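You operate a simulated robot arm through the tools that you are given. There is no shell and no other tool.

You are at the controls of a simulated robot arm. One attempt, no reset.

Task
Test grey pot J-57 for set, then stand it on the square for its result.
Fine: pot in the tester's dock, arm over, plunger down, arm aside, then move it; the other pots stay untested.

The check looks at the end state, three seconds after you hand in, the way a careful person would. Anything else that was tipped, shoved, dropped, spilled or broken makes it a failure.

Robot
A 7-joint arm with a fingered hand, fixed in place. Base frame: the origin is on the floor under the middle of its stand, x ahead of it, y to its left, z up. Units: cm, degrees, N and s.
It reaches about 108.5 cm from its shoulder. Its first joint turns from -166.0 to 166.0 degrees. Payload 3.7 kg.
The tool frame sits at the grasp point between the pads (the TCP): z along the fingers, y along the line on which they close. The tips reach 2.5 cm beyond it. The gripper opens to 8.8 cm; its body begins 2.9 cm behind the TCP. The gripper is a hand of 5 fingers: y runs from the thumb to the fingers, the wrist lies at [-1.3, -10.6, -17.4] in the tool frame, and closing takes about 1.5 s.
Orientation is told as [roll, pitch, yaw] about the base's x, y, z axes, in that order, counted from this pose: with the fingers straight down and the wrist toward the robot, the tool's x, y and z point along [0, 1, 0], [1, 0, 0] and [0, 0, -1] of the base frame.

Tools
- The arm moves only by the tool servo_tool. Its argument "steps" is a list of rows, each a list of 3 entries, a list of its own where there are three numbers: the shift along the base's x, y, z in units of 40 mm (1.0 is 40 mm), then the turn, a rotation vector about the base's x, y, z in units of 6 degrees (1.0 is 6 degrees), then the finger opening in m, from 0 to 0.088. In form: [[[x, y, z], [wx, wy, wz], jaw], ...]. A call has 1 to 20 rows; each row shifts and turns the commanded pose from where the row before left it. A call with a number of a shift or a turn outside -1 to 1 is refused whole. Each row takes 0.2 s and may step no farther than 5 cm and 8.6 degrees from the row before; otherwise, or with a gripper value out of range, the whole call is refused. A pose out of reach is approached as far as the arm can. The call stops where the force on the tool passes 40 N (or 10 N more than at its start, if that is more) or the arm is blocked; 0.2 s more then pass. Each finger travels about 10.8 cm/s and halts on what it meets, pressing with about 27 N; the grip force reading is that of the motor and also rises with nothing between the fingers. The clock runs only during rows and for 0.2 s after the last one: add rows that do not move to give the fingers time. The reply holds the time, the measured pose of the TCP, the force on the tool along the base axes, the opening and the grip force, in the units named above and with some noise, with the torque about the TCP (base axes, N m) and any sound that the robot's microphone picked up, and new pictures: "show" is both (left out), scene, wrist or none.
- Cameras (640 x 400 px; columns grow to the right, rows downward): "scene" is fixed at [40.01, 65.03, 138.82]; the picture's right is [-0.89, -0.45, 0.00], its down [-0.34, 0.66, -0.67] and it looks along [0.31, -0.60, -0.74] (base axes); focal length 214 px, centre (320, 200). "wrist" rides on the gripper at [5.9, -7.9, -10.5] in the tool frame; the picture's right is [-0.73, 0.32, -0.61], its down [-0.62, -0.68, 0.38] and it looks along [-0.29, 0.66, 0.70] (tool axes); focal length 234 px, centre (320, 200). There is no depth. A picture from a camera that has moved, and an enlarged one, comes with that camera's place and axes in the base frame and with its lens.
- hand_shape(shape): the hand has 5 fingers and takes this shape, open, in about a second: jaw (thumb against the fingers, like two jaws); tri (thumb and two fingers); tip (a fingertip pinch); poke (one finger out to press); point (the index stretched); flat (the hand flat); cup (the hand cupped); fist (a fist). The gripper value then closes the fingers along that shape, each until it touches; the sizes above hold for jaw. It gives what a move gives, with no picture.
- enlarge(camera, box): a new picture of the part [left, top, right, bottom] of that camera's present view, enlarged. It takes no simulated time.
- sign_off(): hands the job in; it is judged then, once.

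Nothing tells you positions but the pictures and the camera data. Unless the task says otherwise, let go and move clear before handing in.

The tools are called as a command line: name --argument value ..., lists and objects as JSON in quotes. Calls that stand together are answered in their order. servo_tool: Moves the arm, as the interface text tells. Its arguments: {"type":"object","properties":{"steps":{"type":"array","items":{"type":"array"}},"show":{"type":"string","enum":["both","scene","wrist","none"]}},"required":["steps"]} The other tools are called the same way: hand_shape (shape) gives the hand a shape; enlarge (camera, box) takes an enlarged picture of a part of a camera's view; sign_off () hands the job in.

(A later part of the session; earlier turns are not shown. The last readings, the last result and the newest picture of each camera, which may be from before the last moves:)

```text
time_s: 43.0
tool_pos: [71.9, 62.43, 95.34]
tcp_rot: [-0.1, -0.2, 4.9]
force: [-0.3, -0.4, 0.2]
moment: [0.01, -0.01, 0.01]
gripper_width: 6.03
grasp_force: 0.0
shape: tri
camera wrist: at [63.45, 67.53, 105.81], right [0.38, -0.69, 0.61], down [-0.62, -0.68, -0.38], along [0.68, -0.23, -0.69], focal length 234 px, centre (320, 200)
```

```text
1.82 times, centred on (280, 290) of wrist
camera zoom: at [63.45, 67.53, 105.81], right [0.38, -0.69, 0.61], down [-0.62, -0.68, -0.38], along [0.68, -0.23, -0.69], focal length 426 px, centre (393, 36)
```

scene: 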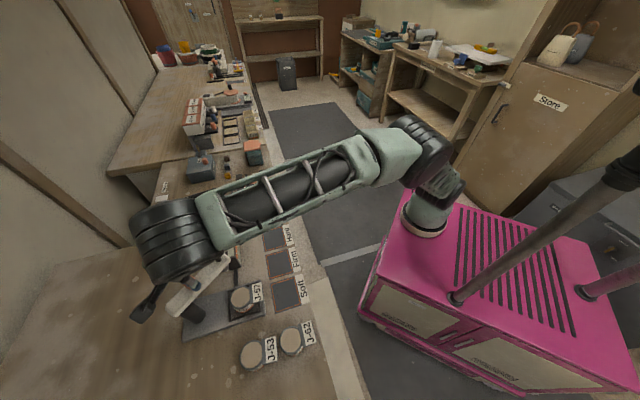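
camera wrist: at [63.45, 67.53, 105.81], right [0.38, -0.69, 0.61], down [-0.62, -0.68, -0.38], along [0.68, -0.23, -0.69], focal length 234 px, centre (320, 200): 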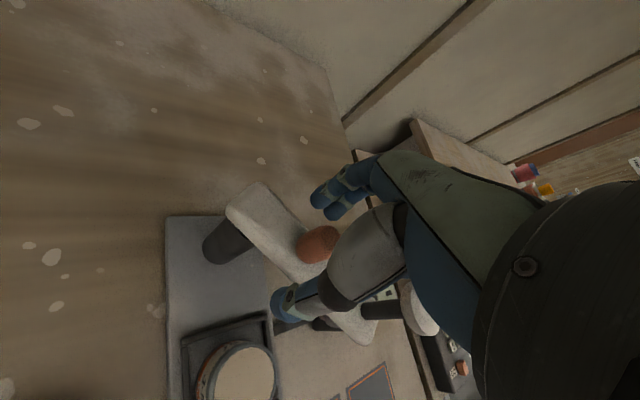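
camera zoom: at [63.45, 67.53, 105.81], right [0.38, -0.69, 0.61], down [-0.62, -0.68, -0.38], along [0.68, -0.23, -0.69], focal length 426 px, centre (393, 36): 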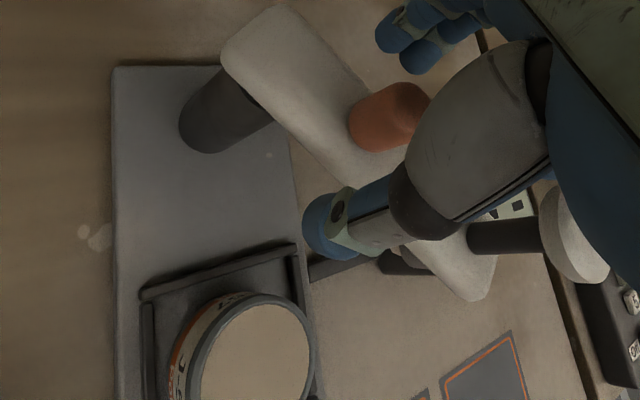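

The stub sits between thumb and fingers. I'll narrow the cage around it without squeezing, then draw it along the first part of the remaining arc.

servo_tool --steps '[[[0, 0, 0], [0, 0, 0], 0.045], [[0, 0, 0], [0, 0, 0], 0.03], [[0, 0, 0], [0, 0, 0], 0.024], [[0, 0, 0], [0, 0, 0], 0.024]]' --show "none"

servo_tool --steps '[[[-0.145, -0.0375, 0], [0, 0, -0.417], 0.024], [[-0.1175, 0.0325, 0], [0, 0, -0.417], 0.024], [[-0.1125, 0.0475, 0], [0, 0, -0.417], 0.024], [[0, 0, 0], [0, 0, 0], 0.024]]'

enlarge --camera "wrist" --box '[160, 180, 400, 400]'

```text
time_s: 44.0
tool_pos: [71.97, 62.43, 95.38]
tcp_rot: [-0.1, -0.2, 4.9]
force: [0.5, -0.9, 0.3]
moment: [-0.02, -0.02, -0.03]
gripper_width: 2.44
grasp_force: 0.1
shape: tri
```

```text
time_s: 45.0
tool_pos: [70.39, 62.57, 95.35]
tcp_rot: [-0.1, -0.2, -2.6]
force: [-1.2, 0.2, -0.2]
moment: [-0.02, 0.03, -0.02]
gripper_width: 2.45
grasp_force: 0.1
shape: tri
camera wrist: at [62.69, 68.76, 105.82], right [0.29, -0.74, 0.61], down [-0.71, -0.59, -0.38], along [0.65, -0.32, -0.69], focal length 234 px, centre (320, 200)
```

scene: 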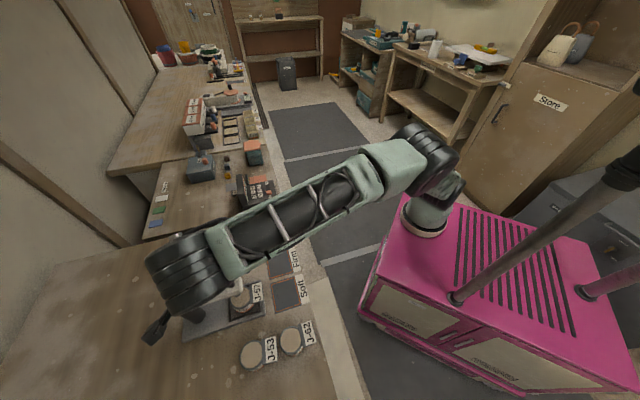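
wrist: 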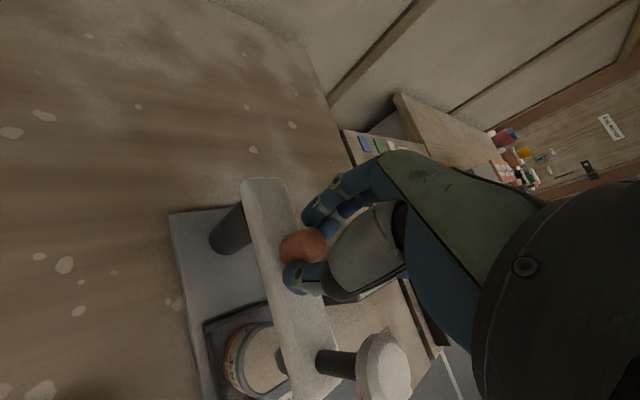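

```text
1.82 times, centred on (280, 290) of wrist
camera zoom: at [62.69, 68.76, 105.82], right [0.29, -0.74, 0.61], down [-0.71, -0.59, -0.38], along [0.65, -0.32, -0.69], focal length 426 px, centre (393, 36)
```

zoom: 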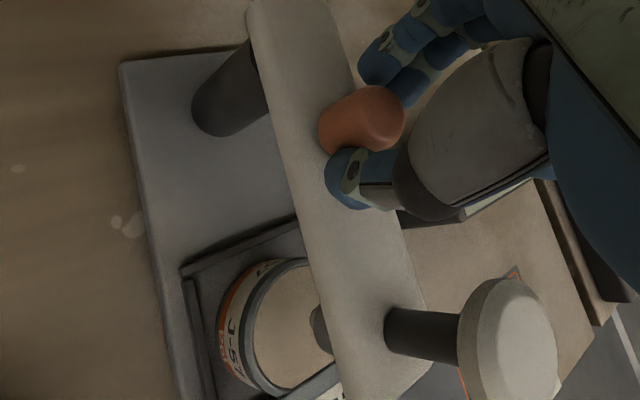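

The arm looks to be over the pot now (knob near (65.1, 58.3)), with no force on the hand. I'll lift straight off the stub and verify.

servo_tool --steps '[[[0, 0, 0.2], [0, 0, 0], 0.024], [[0, 0, 0.4], [0, 0, 0], 0.024], [[0, 0, 0.5], [0, 0, 0], 0.024], [[0, 0, 0.5], [0, 0, 0], 0.024], [[0, 0, 0.4], [0, 0, 0], 0.024], [[0, 0, 0], [0, 0, 0], 0.024]]'

enlarge --camera "wrist" --box '[140, 180, 400, 400]'

enlarge --camera "scene" --box '[90, 200, 310, 360]'

```text
time_s: 46.4
tool_pos: [70.42, 62.66, 103.31]
tcp_rot: [-0.2, -0.2, -2.6]
force: [-0.8, 0.5, 0.0]
moment: [0.01, -0.02, -0.02]
gripper_width: 2.41
grasp_force: 0.3
shape: tri
camera wrist: at [62.71, 68.77, 113.83], right [0.29, -0.74, 0.61], down [-0.71, -0.59, -0.38], along [0.65, -0.32, -0.69], focal length 234 px, centre (320, 200)
```

scene: 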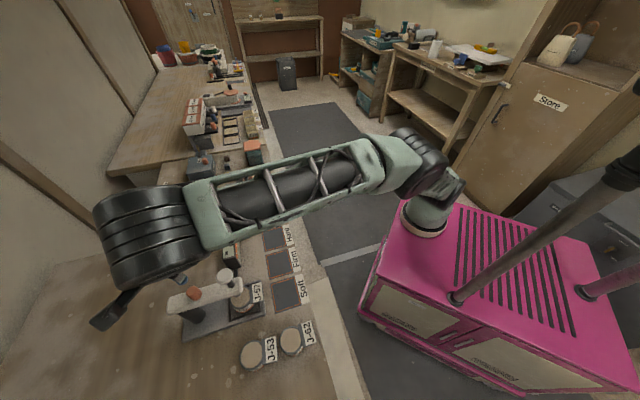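
wrist: 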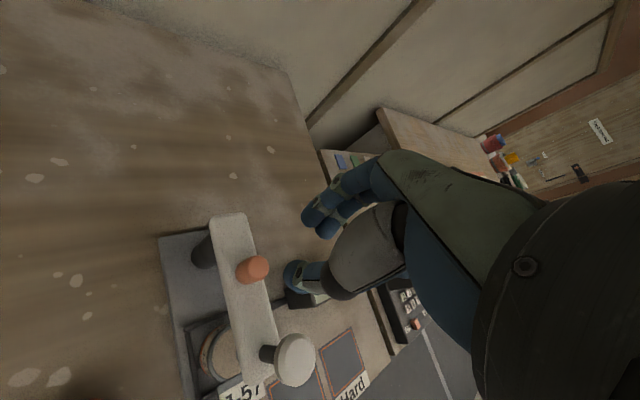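

```text
1.82 times, centred on (270, 290) of wrist
camera zoom: at [62.71, 68.77, 113.83], right [0.29, -0.74, 0.61], down [-0.71, -0.59, -0.38], along [0.65, -0.32, -0.69], focal length 426 px, centre (411, 36)
```

zoom: 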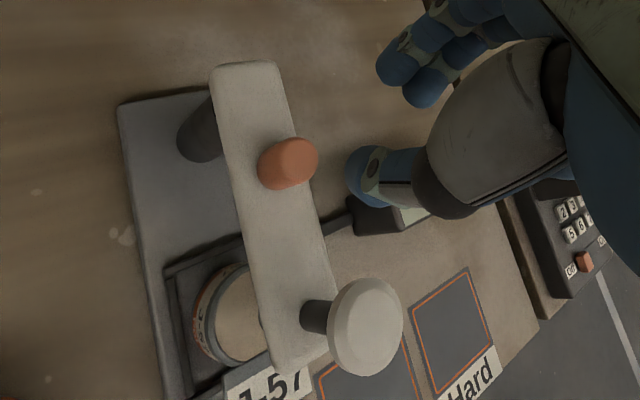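

```text
2.50 times, centred on (200, 280) of scene
camera zoom: at [40.01, 65.03, 138.82], right [-0.89, -0.45, 0.0], down [-0.34, 0.66, -0.67], along [0.31, -0.6, -0.74], focal length 536 px, centre (620, 0)
```

zoom: 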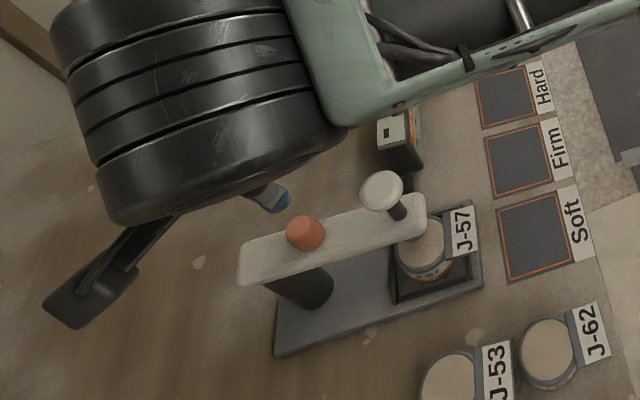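

The arm has settled exactly over the pot, with the knob at (65.0, 58.0) above J-57's centre. I'll change to the "poke" shape and move above the knob to find the fingertip precisely.

servo_tool --steps '[[[-0.4, -0.3, 0.2], [0, 0, 0], 0.024], [[-0.6, -0.5, 0.1], [0, 0, 0], 0.024], [[-0.6, -0.48, 0], [0, 0, 0], 0.024], [[0, 0, 0], [0, 0, 0], 0.024]]' --show "none"

hand_shape --shape "poke"

servo_tool --steps '[[[0, 0, 0], [0, 0, 0], 0.088], [[0, 0, 0], [0, 0, 0], 0.088]]'

enlarge --camera "wrist" --box '[200, 140, 440, 380]'

enlarge --camera "scene" --box '[90, 180, 310, 340]'

```text
time_s: 47.4
tool_pos: [64.04, 57.45, 104.46]
tcp_rot: [-0.1, -0.2, -2.7]
force: [-0.8, 1.1, 0.5]
moment: [0.02, 0.02, -0.01]
gripper_width: 2.41
grasp_force: 0.0
shape: tri
```

```text
time_s: 48.3
tool_pos: [63.94, 57.41, 104.6]
tcp_rot: [-0.2, -0.2, -2.5]
force: [0.0, -0.1, 0.7]
moment: [0.03, 0.01, 0.02]
gripper_width: 0.0
grasp_force: 0.0
shape: poke
```

```text
time_s: 48.9
tool_pos: [64.04, 57.49, 104.59]
tcp_rot: [-0.1, -0.3, -2.6]
force: [-0.1, -0.2, 0.1]
moment: [0.01, -0.04, -0.01]
gripper_width: 0.02
grasp_force: 0.0
shape: poke
camera wrist: at [56.29, 63.64, 114.97], right [0.29, -0.74, 0.61], down [-0.71, -0.59, -0.38], along [0.65, -0.32, -0.69], focal length 234 px, centre (320, 200)
```

scene: 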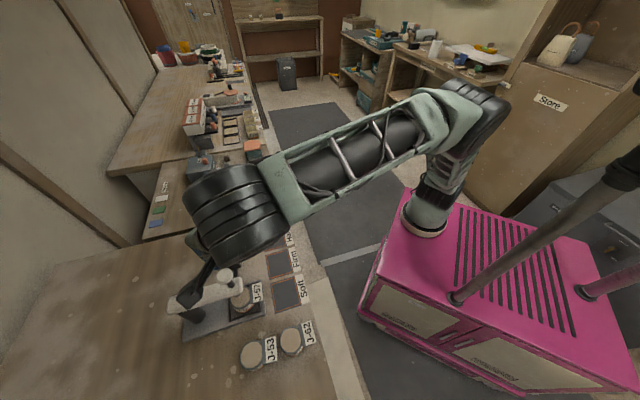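
wrist: 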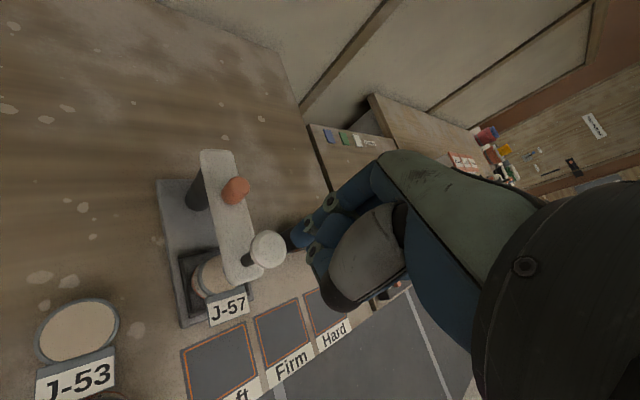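

```text
1.67 times, centred on (320, 260) of wrist
camera zoom: at [56.29, 63.64, 114.97], right [0.29, -0.74, 0.61], down [-0.71, -0.59, -0.38], along [0.65, -0.32, -0.69], focal length 390 px, centre (320, 100)
```

zoom: 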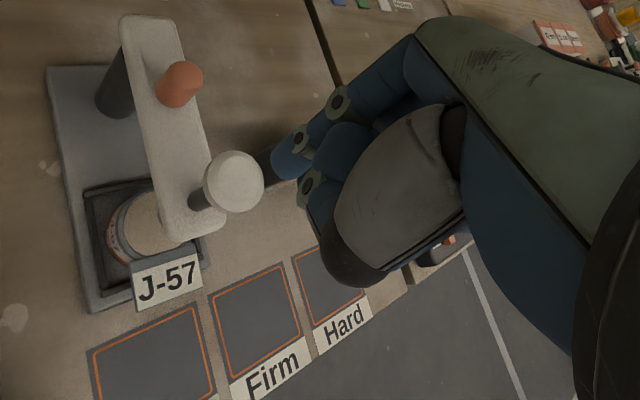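

```text
2.50 times, centred on (200, 260) of scene
camera zoom: at [40.01, 65.03, 138.82], right [-0.89, -0.45, 0.0], down [-0.34, 0.66, -0.67], along [0.31, -0.6, -0.74], focal length 536 px, centre (620, 50)
```

zoom: 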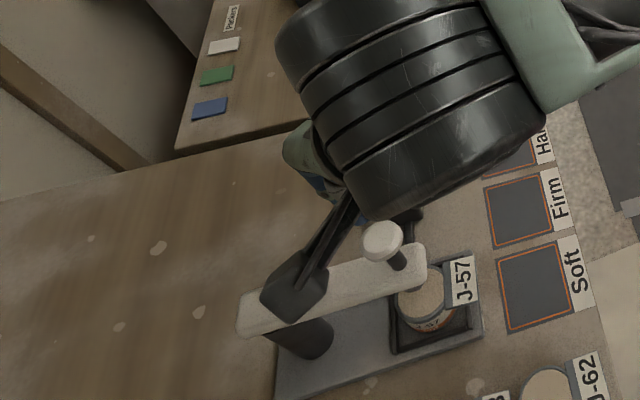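

The index tip and folded middle joint sit at about the same depth (about 3 cm past the TCP). I'll centre them over the knob and come down close to it.

servo_tool --steps '[[[0.06, 0.09, -0.3], [0, 0, 0], 0.088], [[0.05, 0.09, -0.4], [0, 0, 0], 0.088], [[0, 0, 0], [0, 0, 0], 0.088], [[0, 0, 0], [0, 0, 0], 0.088]]'

enlarge --camera "wrist" --box '[200, 140, 440, 380]'

enlarge --camera "scene" --box '[150, 220, 310, 340]'

```text
time_s: 49.9
tool_pos: [64.52, 58.22, 101.67]
tcp_rot: [-0.2, -0.3, -2.5]
force: [0.4, -0.1, 0.1]
moment: [0.0, 0.03, -0.03]
gripper_width: 0.0
grasp_force: 0.0
shape: poke
camera wrist: at [56.76, 64.37, 112.2], right [0.29, -0.74, 0.61], down [-0.71, -0.59, -0.38], along [0.65, -0.32, -0.69], focal length 234 px, centre (320, 200)
```

scene: 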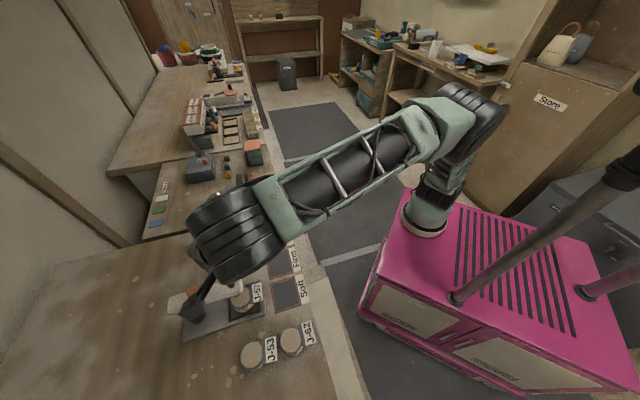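
wrist: 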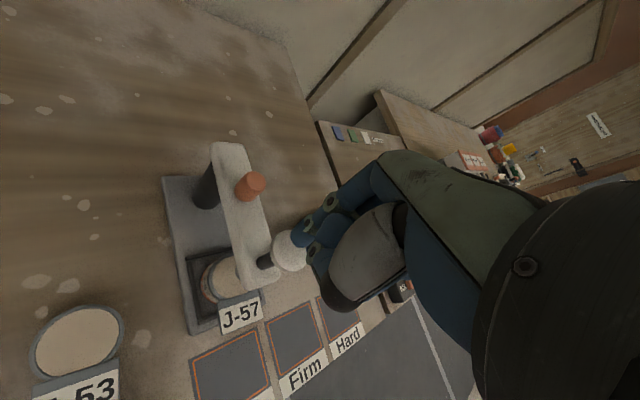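

```text
1.67 times, centred on (320, 260) of wrist
camera zoom: at [56.76, 64.37, 112.2], right [0.29, -0.74, 0.61], down [-0.71, -0.59, -0.38], along [0.65, -0.32, -0.69], focal length 390 px, centre (320, 100)
```

zoom: 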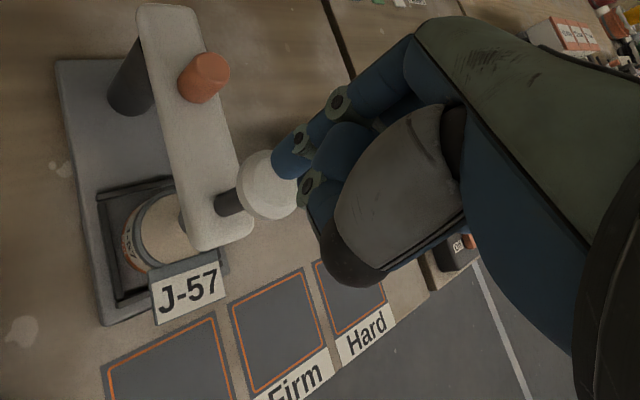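

```text
3.33 times, centred on (230, 280) of scene
camera zoom: at [40.01, 65.03, 138.82], right [-0.89, -0.45, 0.0], down [-0.34, 0.66, -0.67], along [0.31, -0.6, -0.74], focal length 715 px, centre (620, -67)
```

zoom: 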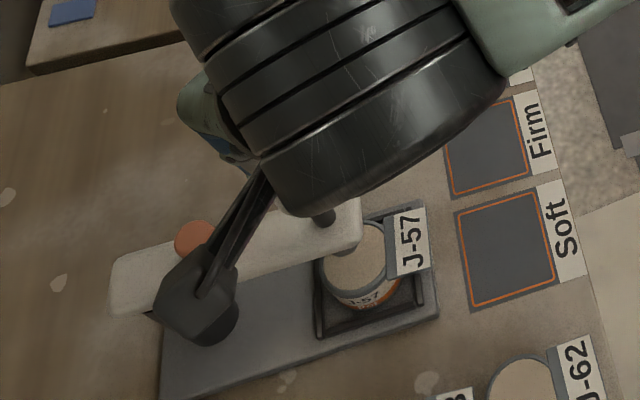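

Fingertip is over the knob. I'll lower in small steps until contact.

servo_tool --steps '[[[0, 0, -0.15], [0, 0, 0], 0.088], [[0, 0, -0.1], [0, 0, 0], 0.088], [[0, 0, -0.1], [0, 0, 0], 0.088], [[0, 0, 0], [0, 0, 0], 0.088]]' --show "wrist"

enlarge --camera "wrist" --box '[200, 140, 440, 380]'

```text
time_s: 50.9
tool_pos: [64.51, 58.08, 100.4]
tcp_rot: [-0.1, -0.2, -2.6]
force: [0.3, -0.5, -0.7]
moment: [0.02, 0.01, 0.04]
gripper_width: 0.03
grasp_force: 0.0
shape: poke
camera wrist: at [56.74, 64.36, 110.83], right [0.29, -0.74, 0.61], down [-0.71, -0.59, -0.38], along [0.65, -0.32, -0.69], focal length 234 px, centre (320, 200)
```

wrist: 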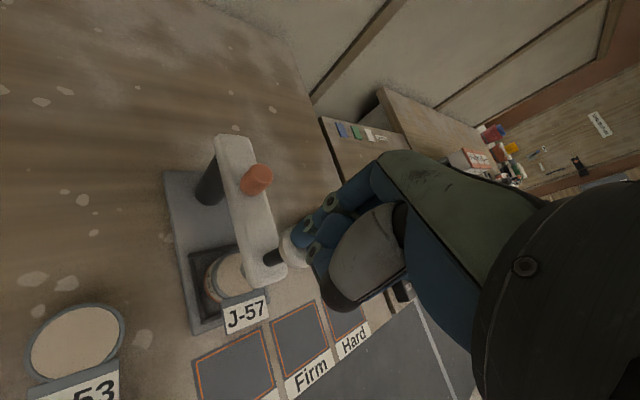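

```text
1.67 times, centred on (320, 260) of wrist
camera zoom: at [56.74, 64.36, 110.83], right [0.29, -0.74, 0.61], down [-0.71, -0.59, -0.38], along [0.65, -0.32, -0.69], focal length 390 px, centre (320, 100)
```

zoom: 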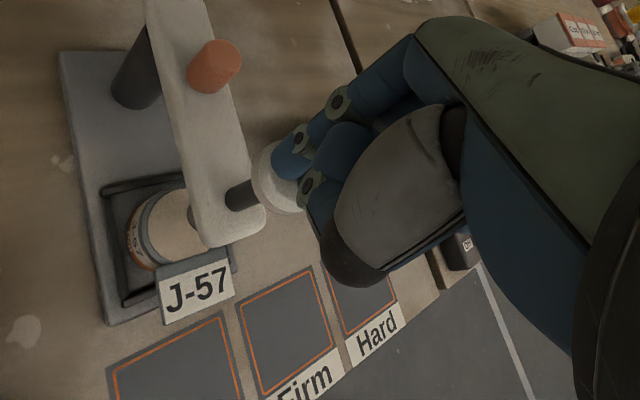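

servo_tool --steps '[[[0, 0, -0.1], [0, 0, 0], 0.088], [[0, 0, -0.1], [0, 0, 0], 0.088], [[0, 0, 0], [0, 0, 0], 0.088]]' --show "none"

enlarge --camera "wrist" --box '[200, 140, 440, 380]'

```text
time_s: 51.7
tool_pos: [64.41, 58.22, 99.56]
tcp_rot: [-0.1, -0.1, -2.5]
force: [0.1, 0.3, 0.6]
moment: [-0.01, -0.03, 0.02]
gripper_width: 0.01
grasp_force: 0.0
shape: poke
```

```text
1.67 times, centred on (320, 260) of wrist
camera zoom: at [56.74, 64.34, 110.04], right [0.29, -0.74, 0.61], down [-0.71, -0.59, -0.38], along [0.65, -0.32, -0.69], focal length 390 px, centre (320, 100)
```

zoom: 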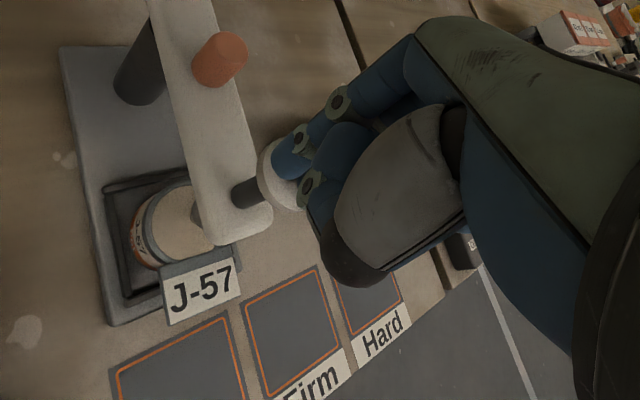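

servo_tool --steps '[[[0, 0, -0.1], [0, 0, 0], 0.088], [[0, 0, -0.1], [0, 0, 0], 0.088], [[0, 0, 0], [0, 0, 0], 0.088]]' --show "none"

enlarge --camera "wrist" --box '[200, 140, 440, 380]'

```text
time_s: 52.5
tool_pos: [64.61, 58.12, 98.85]
tcp_rot: [-0.1, -0.3, -2.7]
force: [3.2, 2.6, 13.8]
moment: [-0.1, -0.05, 0.04]
gripper_width: 0.0
grasp_force: 0.1
shape: poke
```

```text
1.67 times, centred on (320, 260) of wrist
camera zoom: at [56.77, 64.31, 109.38], right [0.29, -0.74, 0.61], down [-0.71, -0.59, -0.39], along [0.65, -0.32, -0.69], focal length 390 px, centre (320, 100)
```

zoom: 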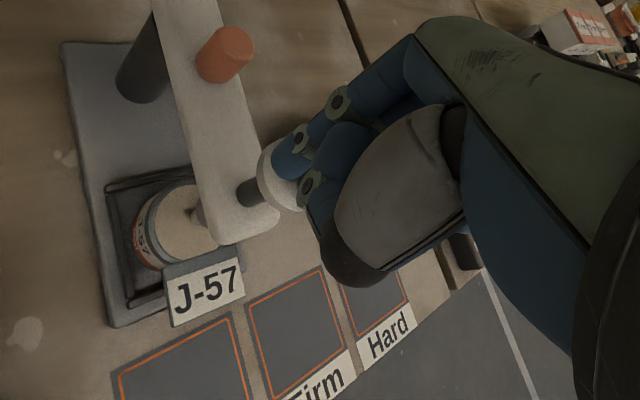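

Contact at about 14 N with the plunger starting down. I'll continue pressing slowly.

servo_tool --steps '[[[0, 0, -0.1], [0, 0, 0], 0.088], [[0, 0, -0.1], [0, 0, 0], 0.088], [[0, 0, 0], [0, 0, 0], 0.088]]' --show "scene"

enlarge --camera "wrist" --box '[200, 140, 440, 380]'

enlarge --camera "scene" --box '[150, 220, 310, 340]'

```text
time_s: 53.0
tool_pos: [64.68, 58.07, 98.97]
tcp_rot: [0.5, -0.7, -2.6]
force: [1.0, 0.0, 14.0]
moment: [-0.01, -0.07, -0.03]
gripper_width: 0.0
grasp_force: 0.1
shape: poke
stopped in row 2: the force on the tool passed its limit at 44 N (the readings are from after the stop); the commanded pose is now the measured one
```

scene: 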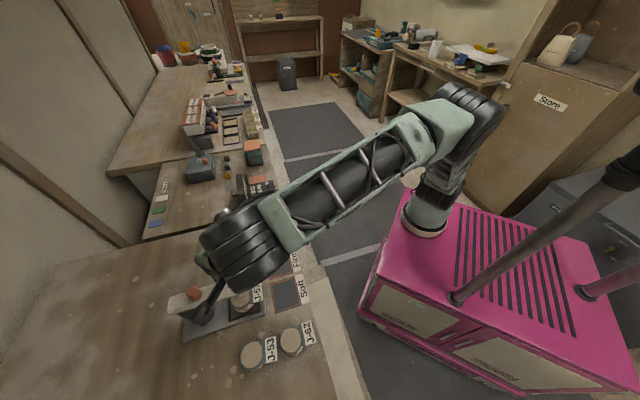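

```text
1.67 times, centred on (320, 260) of wrist
camera zoom: at [56.8, 64.23, 109.39], right [0.28, -0.74, 0.6], down [-0.7, -0.59, -0.4], along [0.65, -0.31, -0.69], focal length 390 px, centre (320, 100)
```

zoom: 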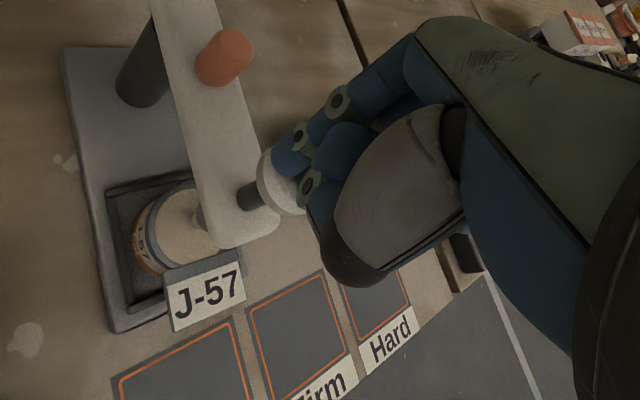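

```text
3.33 times, centred on (230, 280) of scene
camera zoom: at [40.01, 65.03, 138.82], right [-0.89, -0.45, 0.0], down [-0.34, 0.66, -0.67], along [0.31, -0.6, -0.74], focal length 715 px, centre (620, -67)
```

zoom: 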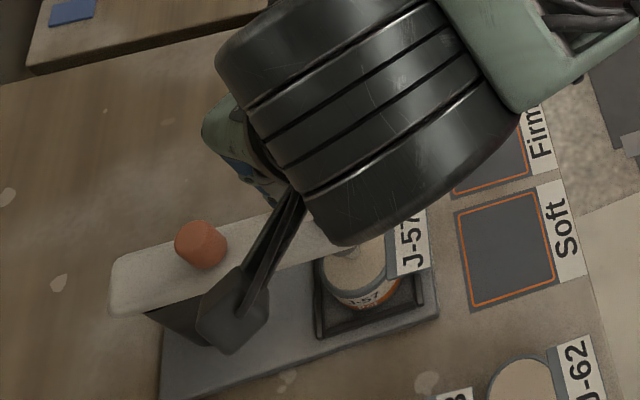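

The push met 44 N with only about half a centimetre of travel, and the contact seems off-centre on the middle finger joint. I'll lift, look at the plunger and the readout, then re-centre.

servo_tool --steps '[[[0, 0, 0.3], [0, 0, 0], 0.088], [[0, 0, 0.6], [0, 0, 0], 0.088], [[0, 0, 0.6], [0, 0, 0], 0.088], [[0, 0, 0], [0, 0, 0], 0.088]]'

enlarge --camera "wrist" --box '[140, 120, 380, 360]'

enlarge --camera "scene" --box '[150, 220, 310, 340]'

```text
time_s: 54.0
tool_pos: [64.57, 58.01, 104.6]
tcp_rot: [0.2, -0.4, -2.6]
force: [-0.2, -0.1, 0.0]
moment: [-0.02, 0.03, 0.0]
gripper_width: 0.0
grasp_force: 0.0
shape: poke
camera wrist: at [56.79, 64.26, 115.16], right [0.28, -0.74, 0.61], down [-0.71, -0.59, -0.39], along [0.65, -0.32, -0.69], focal length 234 px, centre (320, 200)
```

scene: 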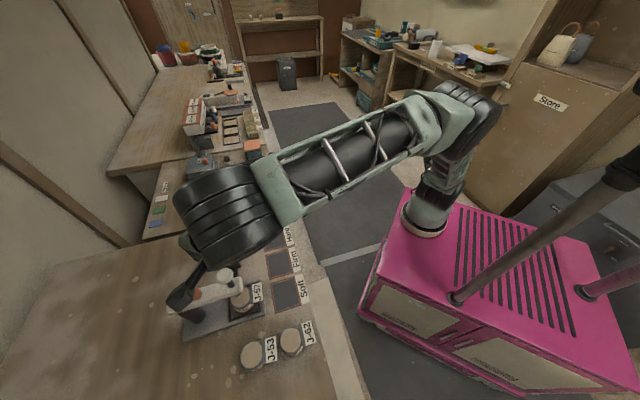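
wrist: 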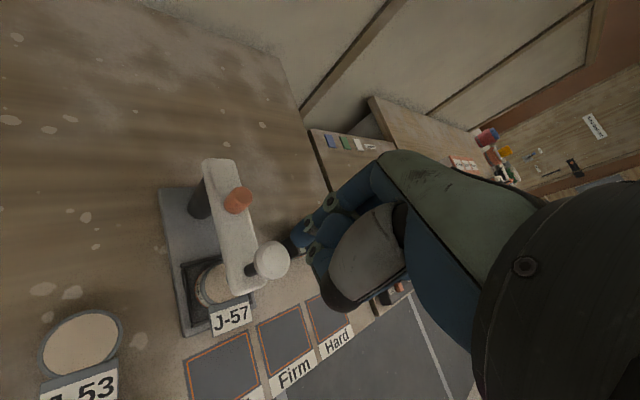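

```text
1.67 times, centred on (260, 240) of wrist
camera zoom: at [56.79, 64.26, 115.16], right [0.28, -0.74, 0.61], down [-0.71, -0.59, -0.39], along [0.65, -0.32, -0.69], focal length 390 px, centre (420, 133)
```

zoom: 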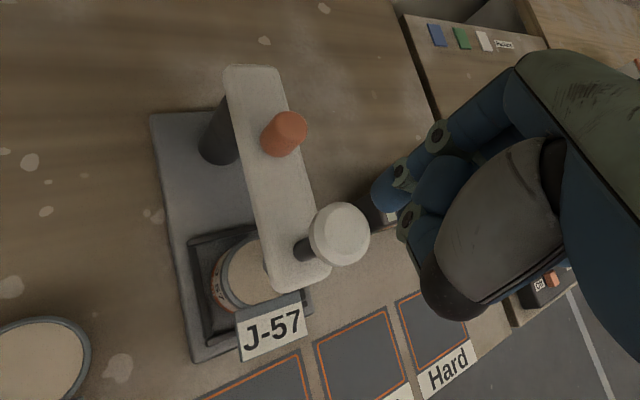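

```text
3.33 times, centred on (230, 280) of scene
camera zoom: at [40.01, 65.03, 138.82], right [-0.89, -0.45, 0.0], down [-0.34, 0.66, -0.67], along [0.31, -0.6, -0.74], focal length 715 px, centre (620, -67)
```

zoom: 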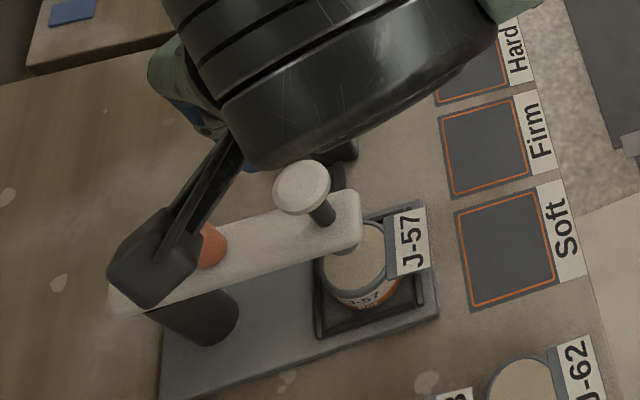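

The plunger sprang back up. I'll re-centre so the lowest finger joint lands on the knob's middle, and press more slowly.

servo_tool --steps '[[[0.06, 0.15, 0], [0, 0, 0], 0.088], [[0.06, 0.15, -0.4], [0, 0, 0], 0.088], [[0, 0, -0.5], [0, 0, 0], 0.088], [[0, 0, -0.25], [0, 0, 0], 0.088], [[0, 0, -0.05], [0, 0, 0], 0.088], [[0, 0, 0], [0, 0, 0], 0.088]]' --show "none"

servo_tool --steps '[[[0, 0, -0.04], [0, 0, 0], 0.088], [[0, 0, -0.04], [0, 0, 0], 0.088], [[0, 0, -0.04], [0, 0, 0], 0.088], [[0, 0, -0.04], [0, 0, 0], 0.088], [[0, 0, 0], [0, 0, 0], 0.088]]' --show "none"

enlarge --camera "wrist" --box '[140, 120, 380, 360]'

```text
time_s: 55.4
tool_pos: [65.03, 59.41, 99.79]
tcp_rot: [0.4, -0.5, -2.6]
force: [0.0, 0.1, 0.9]
moment: [-0.02, -0.01, -0.01]
gripper_width: 0.0
grasp_force: 0.0
shape: poke
```

```text
time_s: 56.6
tool_pos: [65.11, 59.41, 99.24]
tcp_rot: [0.3, -0.5, -2.5]
force: [-0.3, 0.2, 2.0]
moment: [-0.01, -0.01, -0.01]
gripper_width: 0.0
grasp_force: 0.0
shape: poke
```

```text
1.67 times, centred on (260, 240) of wrist
camera zoom: at [57.29, 65.49, 109.7], right [0.28, -0.74, 0.61], down [-0.71, -0.59, -0.39], along [0.65, -0.32, -0.69], focal length 390 px, centre (420, 133)
```

zoom: 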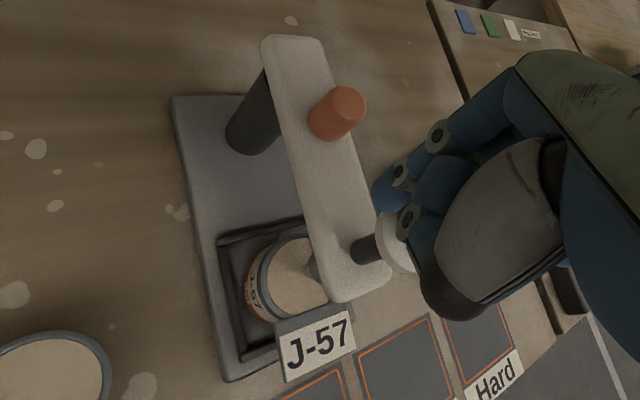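

servo_tool --steps '[[[0, 0, -0.04], [0, 0, 0], 0.088], [[0, 0, -0.04], [0, 0, 0], 0.088], [[0, 0, -0.04], [0, 0, 0], 0.088], [[0, 0, 0], [0, 0, 0], 0.088]]' --show "none"

servo_tool --steps '[[[0, 0, -0.04], [0, 0, 0], 0.088], [[0, 0, -0.04], [0, 0, 0], 0.088], [[0, 0, 0], [0, 0, 0], 0.088]]' --show "none"

enlarge --camera "wrist" --box '[140, 120, 380, 360]'

```text
time_s: 57.6
tool_pos: [65.14, 59.31, 98.88]
tcp_rot: [0.4, -0.6, -2.6]
force: [1.8, 2.7, 15.1]
moment: [-0.1, 0.01, 0.02]
gripper_width: 0.03
grasp_force: 0.1
shape: poke
```

```text
time_s: 58.4
tool_pos: [65.07, 59.27, 98.47]
tcp_rot: [0.4, -0.6, -2.7]
force: [10.0, 2.4, 31.4]
moment: [-0.31, -0.03, 0.07]
gripper_width: 0.0
grasp_force: 0.1
shape: poke
```

```text
1.67 times, centred on (260, 240) of wrist
camera zoom: at [57.34, 65.39, 109.04], right [0.28, -0.74, 0.61], down [-0.71, -0.59, -0.4], along [0.65, -0.32, -0.69], focal length 390 px, centre (420, 133)
```

zoom: 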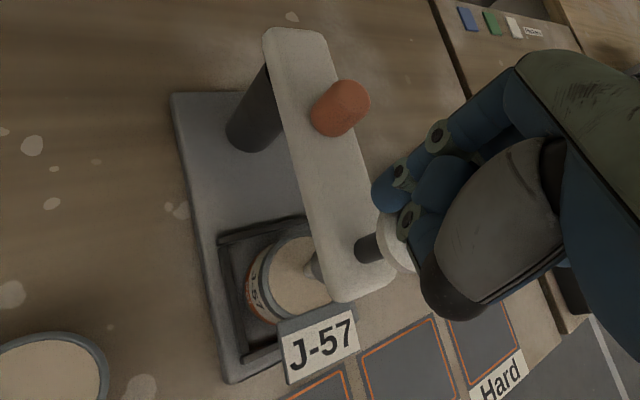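

enlarge --camera "wrist" --box '[220, 180, 320, 280]'

enlarge --camera "scene" --box '[190, 240, 270, 320]'

```text
4.00 times, centred on (270, 230) of wrist
camera zoom: at [57.34, 65.39, 109.04], right [0.28, -0.74, 0.61], down [-0.71, -0.59, -0.4], along [0.65, -0.32, -0.69], focal length 937 px, centre (520, 80)
```

zoom: 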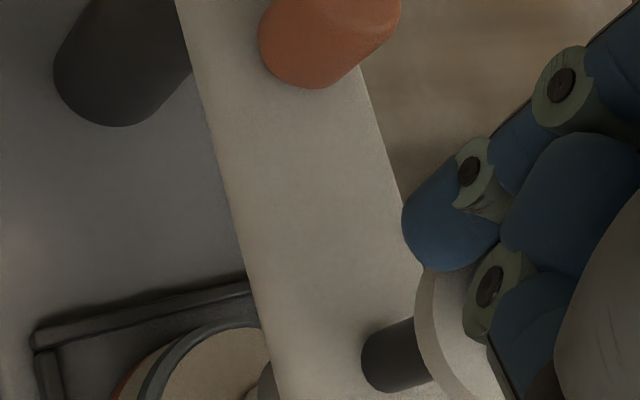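

```text
5.00 times, centred on (230, 280) of scene
camera zoom: at [40.01, 65.03, 138.82], right [-0.89, -0.45, 0.0], down [-0.34, 0.66, -0.67], along [0.31, -0.6, -0.74], focal length 1072 px, centre (770, -200)
```

zoom: 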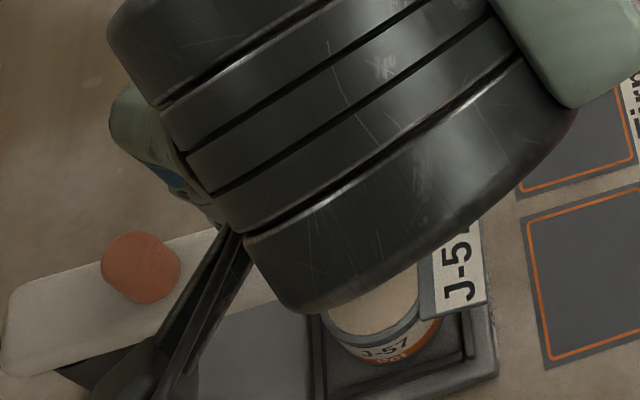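

enlarge --camera "wrist" --box '[190, 220, 290, 320]'

```text
4.00 times, centred on (240, 270) of wrist
camera zoom: at [57.34, 65.39, 109.04], right [0.28, -0.74, 0.61], down [-0.71, -0.59, -0.4], along [0.65, -0.32, -0.69], focal length 937 px, centre (640, -80)
```

zoom: 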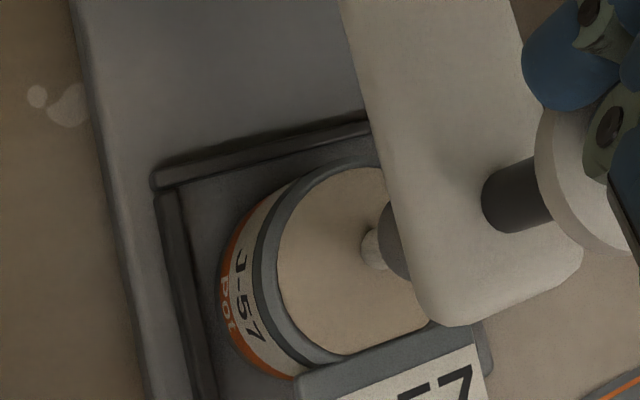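

The plunger's white tip is now resting on the pot's surface (tip at z about 85). I'll hold the press for a second, adding slightly, and see whether the tester responds.

servo_tool --steps '[[[0, 0, -0.02], [0, 0, 0], 0.088], [[0, 0, 0], [0, 0, 0], 0.088], [[0, 0, 0], [0, 0, 0], 0.088], [[0, 0, 0], [0, 0, 0], 0.088], [[0, 0, 0], [0, 0, 0], 0.088], [[0, 0, 0], [0, 0, 0], 0.088]]'

enlarge --camera "wrist" --box '[190, 220, 290, 320]'

```text
time_s: 59.8
tool_pos: [65.09, 59.3, 98.36]
tcp_rot: [0.4, -0.5, -2.6]
force: [5.3, -2.1, 29.4]
moment: [-0.37, 0.13, 0.07]
gripper_width: 0.02
grasp_force: 0.0
shape: poke
camera wrist: at [57.23, 65.43, 108.89], right [0.28, -0.74, 0.61], down [-0.71, -0.59, -0.39], along [0.65, -0.32, -0.69], focal length 234 px, centre (320, 200)
```

scene: 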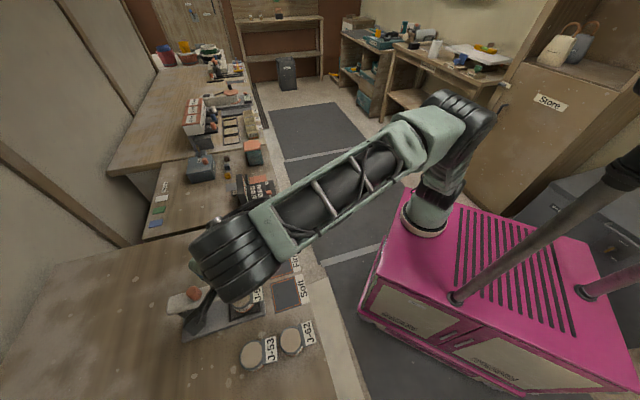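
wrist: 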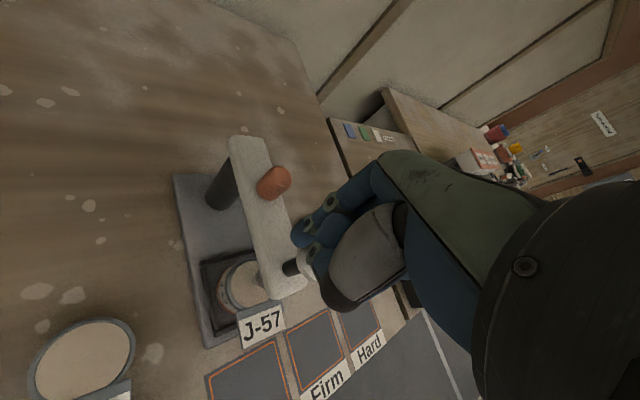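

```text
4.00 times, centred on (240, 270) of wrist
camera zoom: at [57.23, 65.43, 108.89], right [0.28, -0.74, 0.61], down [-0.71, -0.59, -0.39], along [0.65, -0.32, -0.69], focal length 937 px, centre (640, -80)
```

zoom: 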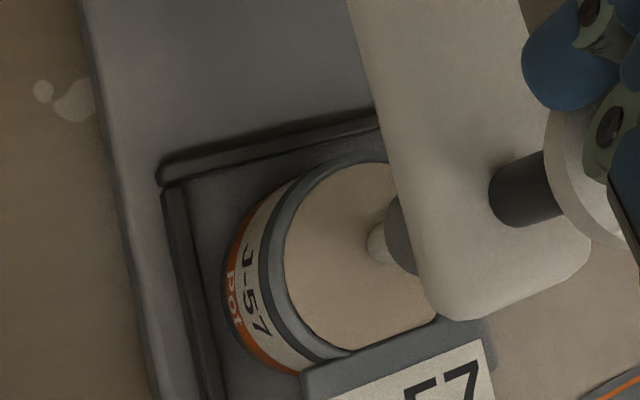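

No sound yet. The plunger tip appears to be pressed on the pot already, so the test may have registered. I'll lift off and turn the hand to get the readout box into view.

servo_tool --steps '[[[0, 0, 0.2], [0, 0, 0], 0.088], [[0, 0, 0.5], [0, 0, 0], 0.088], [[0, 0, 0.7], [0, 0, 0], 0.088], [[-0.3, 0, 0.5], [0, 0, -0.9], 0.088], [[-0.4, 0, 0], [0, 0, -0.9], 0.088], [[-0.4, 0, 0], [0, 0, -0.9], 0.088], [[-0.4, 0, 0], [0, 0, -0.9], 0.088], [[0, 0, 0], [0, 0, -0.9], 0.088], [[0, 0, 0], [0, 0, 0], 0.088]]'

enlarge --camera "wrist" --box '[160, 100, 400, 340]'

enlarge --camera "scene" --box '[150, 200, 310, 320]'

```text
time_s: 61.8
tool_pos: [59.09, 59.43, 105.9]
tcp_rot: [0.4, -0.5, -29.6]
force: [0.1, 0.3, 0.6]
moment: [0.04, 0.01, -0.02]
gripper_width: 0.01
grasp_force: 0.1
shape: poke
camera wrist: at [54.93, 68.34, 116.43], right [-0.09, -0.79, 0.61], down [-0.9, -0.2, -0.39], along [0.43, -0.58, -0.69], focal length 234 px, centre (320, 200)
```

scene: 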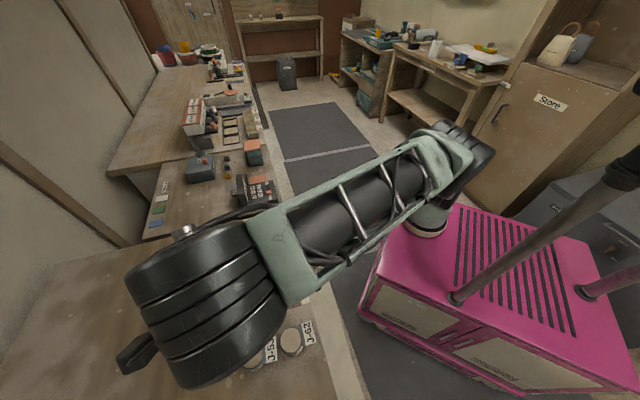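
wrist: 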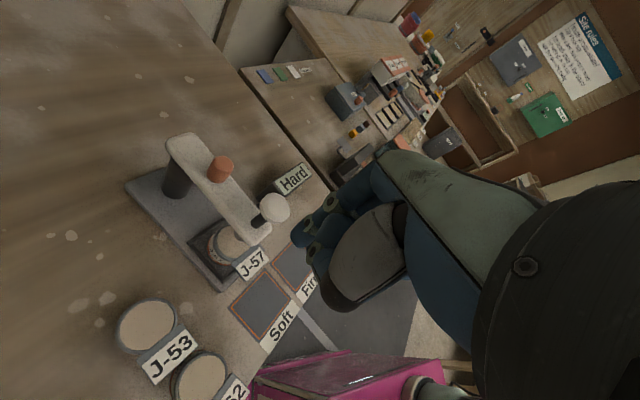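

```text
1.67 times, centred on (280, 220) of wrist
camera zoom: at [54.93, 68.34, 116.43], right [-0.09, -0.79, 0.61], down [-0.9, -0.2, -0.39], along [0.43, -0.58, -0.69], focal length 390 px, centre (387, 167)
```

zoom: 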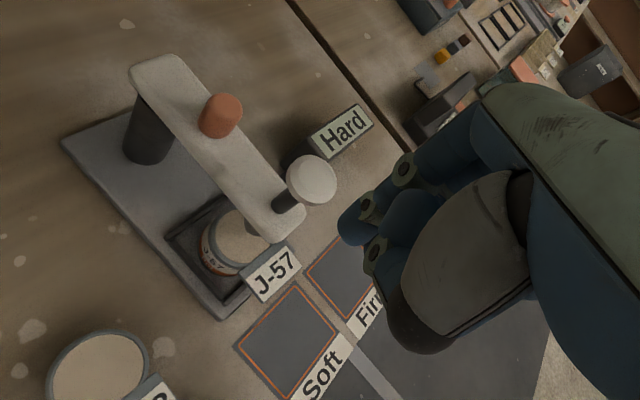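

```text
3.33 times, centred on (230, 260) of scene
camera zoom: at [40.01, 65.03, 138.82], right [-0.89, -0.45, 0.0], down [-0.34, 0.66, -0.67], along [0.31, -0.6, -0.74], focal length 715 px, centre (620, 0)
```

zoom: 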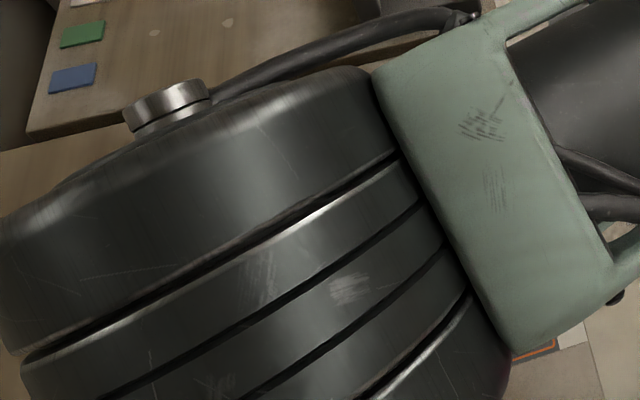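

The readout now shows "Hard", so J-57's result is **Hard**. Next the arm goes aside: I'll return to the loose "tri" cage and move over the orange stub at (69.6, 63.05).

hand_shape --shape "tri"

servo_tool --steps '[[[0.44, 0.167, 0], [0, 0, 0.82], 0.075], [[0.44, 0.167, -0.1], [0, 0, 0.82], 0.06], [[0.44, 0.167, -0.2], [0, 0, 0.82], 0.06], [[0.44, 0.167, -0.3], [0, 0, 0.82], 0.06], [[0.44, 0.167, -0.4], [0, 0, 0.82], 0.06], [[0.44, 0.167, -0.4], [0, 0, 0], 0.06], [[0, 0, 0], [0, 0, 0], 0.06], [[0, 0, 0], [0, 0, 0], 0.06]]'

enlarge --camera "wrist" --box '[160, 160, 400, 400]'

```text
time_s: 62.7
tool_pos: [59.11, 59.45, 105.95]
tcp_rot: [0.2, -0.5, -29.6]
force: [0.0, -1.0, -0.6]
moment: [0.04, 0.02, -0.01]
gripper_width: 8.8
grasp_force: 0.1
shape: tri
```

```text
time_s: 64.5
tool_pos: [69.67, 63.36, 100.32]
tcp_rot: [0.3, -0.5, -5.1]
force: [0.8, 0.4, -0.2]
moment: [0.02, -0.01, 0.0]
gripper_width: 6.04
grasp_force: 0.1
shape: tri
camera wrist: at [62.21, 69.8, 110.84], right [0.25, -0.75, 0.61], down [-0.73, -0.56, -0.39], along [0.64, -0.34, -0.69], focal length 234 px, centre (320, 200)
```

scene: 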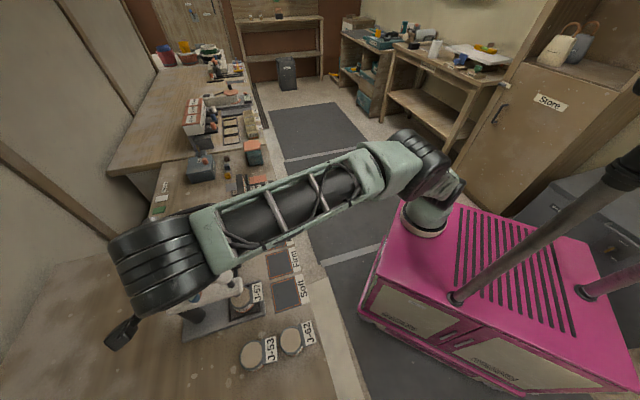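
wrist: 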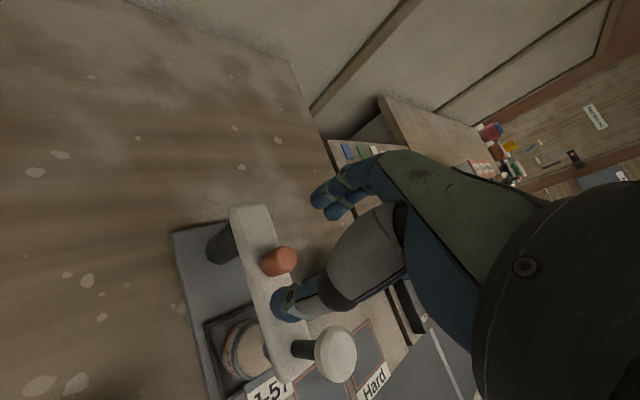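

```text
1.67 times, centred on (280, 280) of wrist
camera zoom: at [62.21, 69.8, 110.84], right [0.25, -0.75, 0.61], down [-0.73, -0.56, -0.39], along [0.64, -0.34, -0.69], focal length 390 px, centre (387, 67)
```

zoom: 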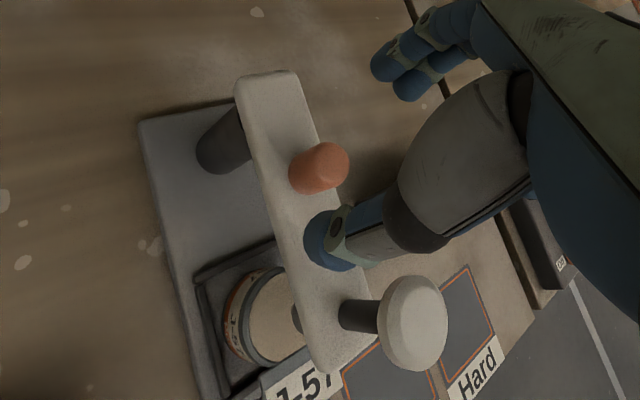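

servo_tool --steps '[[[0.02, 0.05, -0.4], [0, 0, 0], 0.06], [[0, 0, -0.45], [0, 0, 0], 0.06], [[0, 0, -0.35], [0, 0, 0], 0.06], [[0, 0, 0], [0, 0, 0], 0.045], [[0, 0, 0], [0, 0, 0], 0.032], [[0, 0, 0], [0, 0, 0], 0.026], [[0, 0, 0], [0, 0, 0], 0.026]]' --show "wrist"

enlarge --camera "wrist" --box '[160, 160, 400, 400]'

```text
time_s: 66.1
tool_pos: [69.74, 63.58, 95.54]
tcp_rot: [0.2, -0.5, -5.1]
force: [0.5, -0.2, -0.3]
moment: [0.0, 0.0, 0.01]
gripper_width: 2.66
grasp_force: 0.0
shape: tri
camera wrist: at [62.21, 70.0, 106.07], right [0.25, -0.75, 0.61], down [-0.73, -0.56, -0.39], along [0.64, -0.34, -0.69], focal length 234 px, centre (320, 200)
```

wrist: 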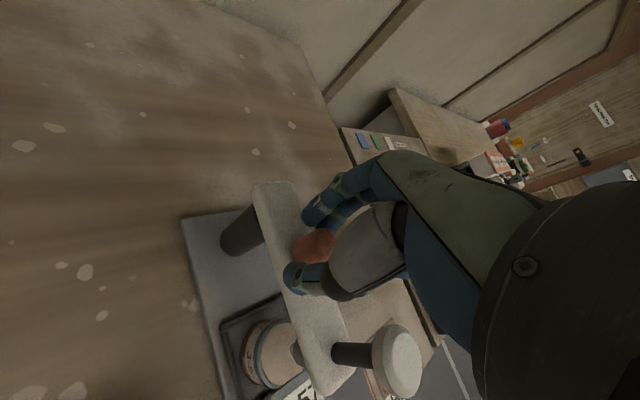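

```text
1.67 times, centred on (280, 280) of wrist
camera zoom: at [62.21, 70.0, 106.07], right [0.25, -0.75, 0.61], down [-0.73, -0.56, -0.39], along [0.64, -0.34, -0.69], focal length 390 px, centre (387, 67)
```

zoom: 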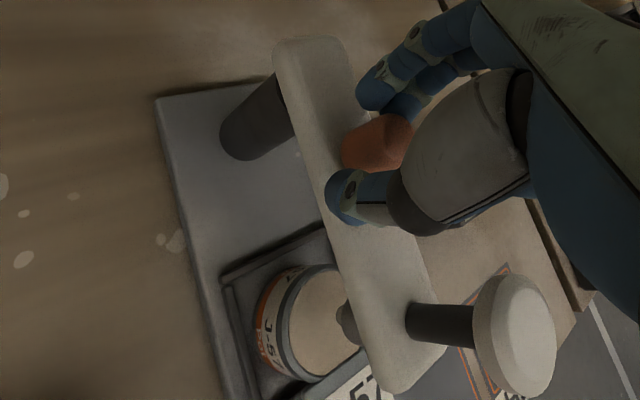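

The cage is around the stub with no force. Now I'll push it back along the arc with the thumb side, first part.

servo_tool --steps '[[[0.11, -0.06, 0], [0, 0, 0], 0.026], [[0.108, -0.058, 0], [0, 0, 0], 0.026], [[0.11, -0.073, 0], [0, 0, 0], 0.026], [[0.118, -0.055, 0], [0, 0, 0], 0.026], [[0.118, -0.035, 0], [0, 0, 0.5], 0.026], [[0, 0, 0], [0, 0, 0], 0.026]]' --show "wrist"

enlarge --camera "wrist" --box '[160, 160, 400, 400]'

```text
time_s: 67.5
tool_pos: [71.98, 62.43, 95.55]
tcp_rot: [0.3, -0.4, -1.9]
force: [0.2, 0.1, 0.2]
moment: [0.0, -0.01, 0.0]
gripper_width: 2.59
grasp_force: 0.1
shape: tri
camera wrist: at [64.16, 68.54, 106.02], right [0.29, -0.74, 0.61], down [-0.7, -0.6, -0.39], along [0.65, -0.31, -0.69], focal length 234 px, centre (320, 200)
```

wrist: 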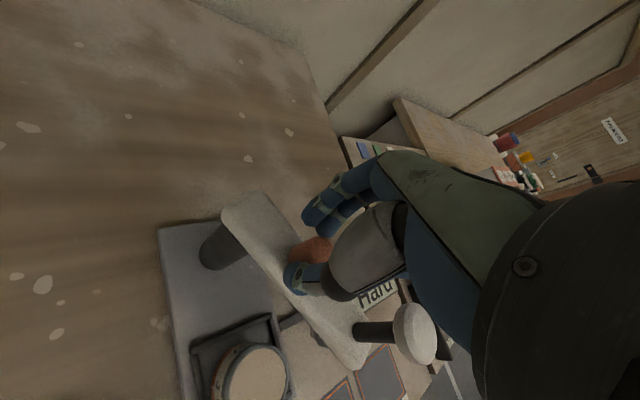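

```text
1.67 times, centred on (280, 280) of wrist
camera zoom: at [64.16, 68.54, 106.02], right [0.29, -0.74, 0.61], down [-0.7, -0.6, -0.39], along [0.65, -0.31, -0.69], focal length 390 px, centre (387, 67)
```

zoom: 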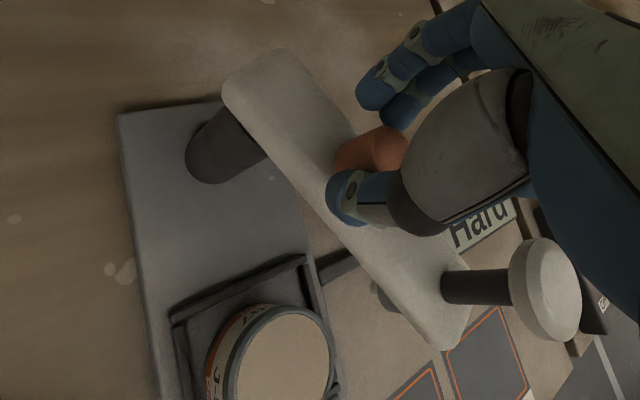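

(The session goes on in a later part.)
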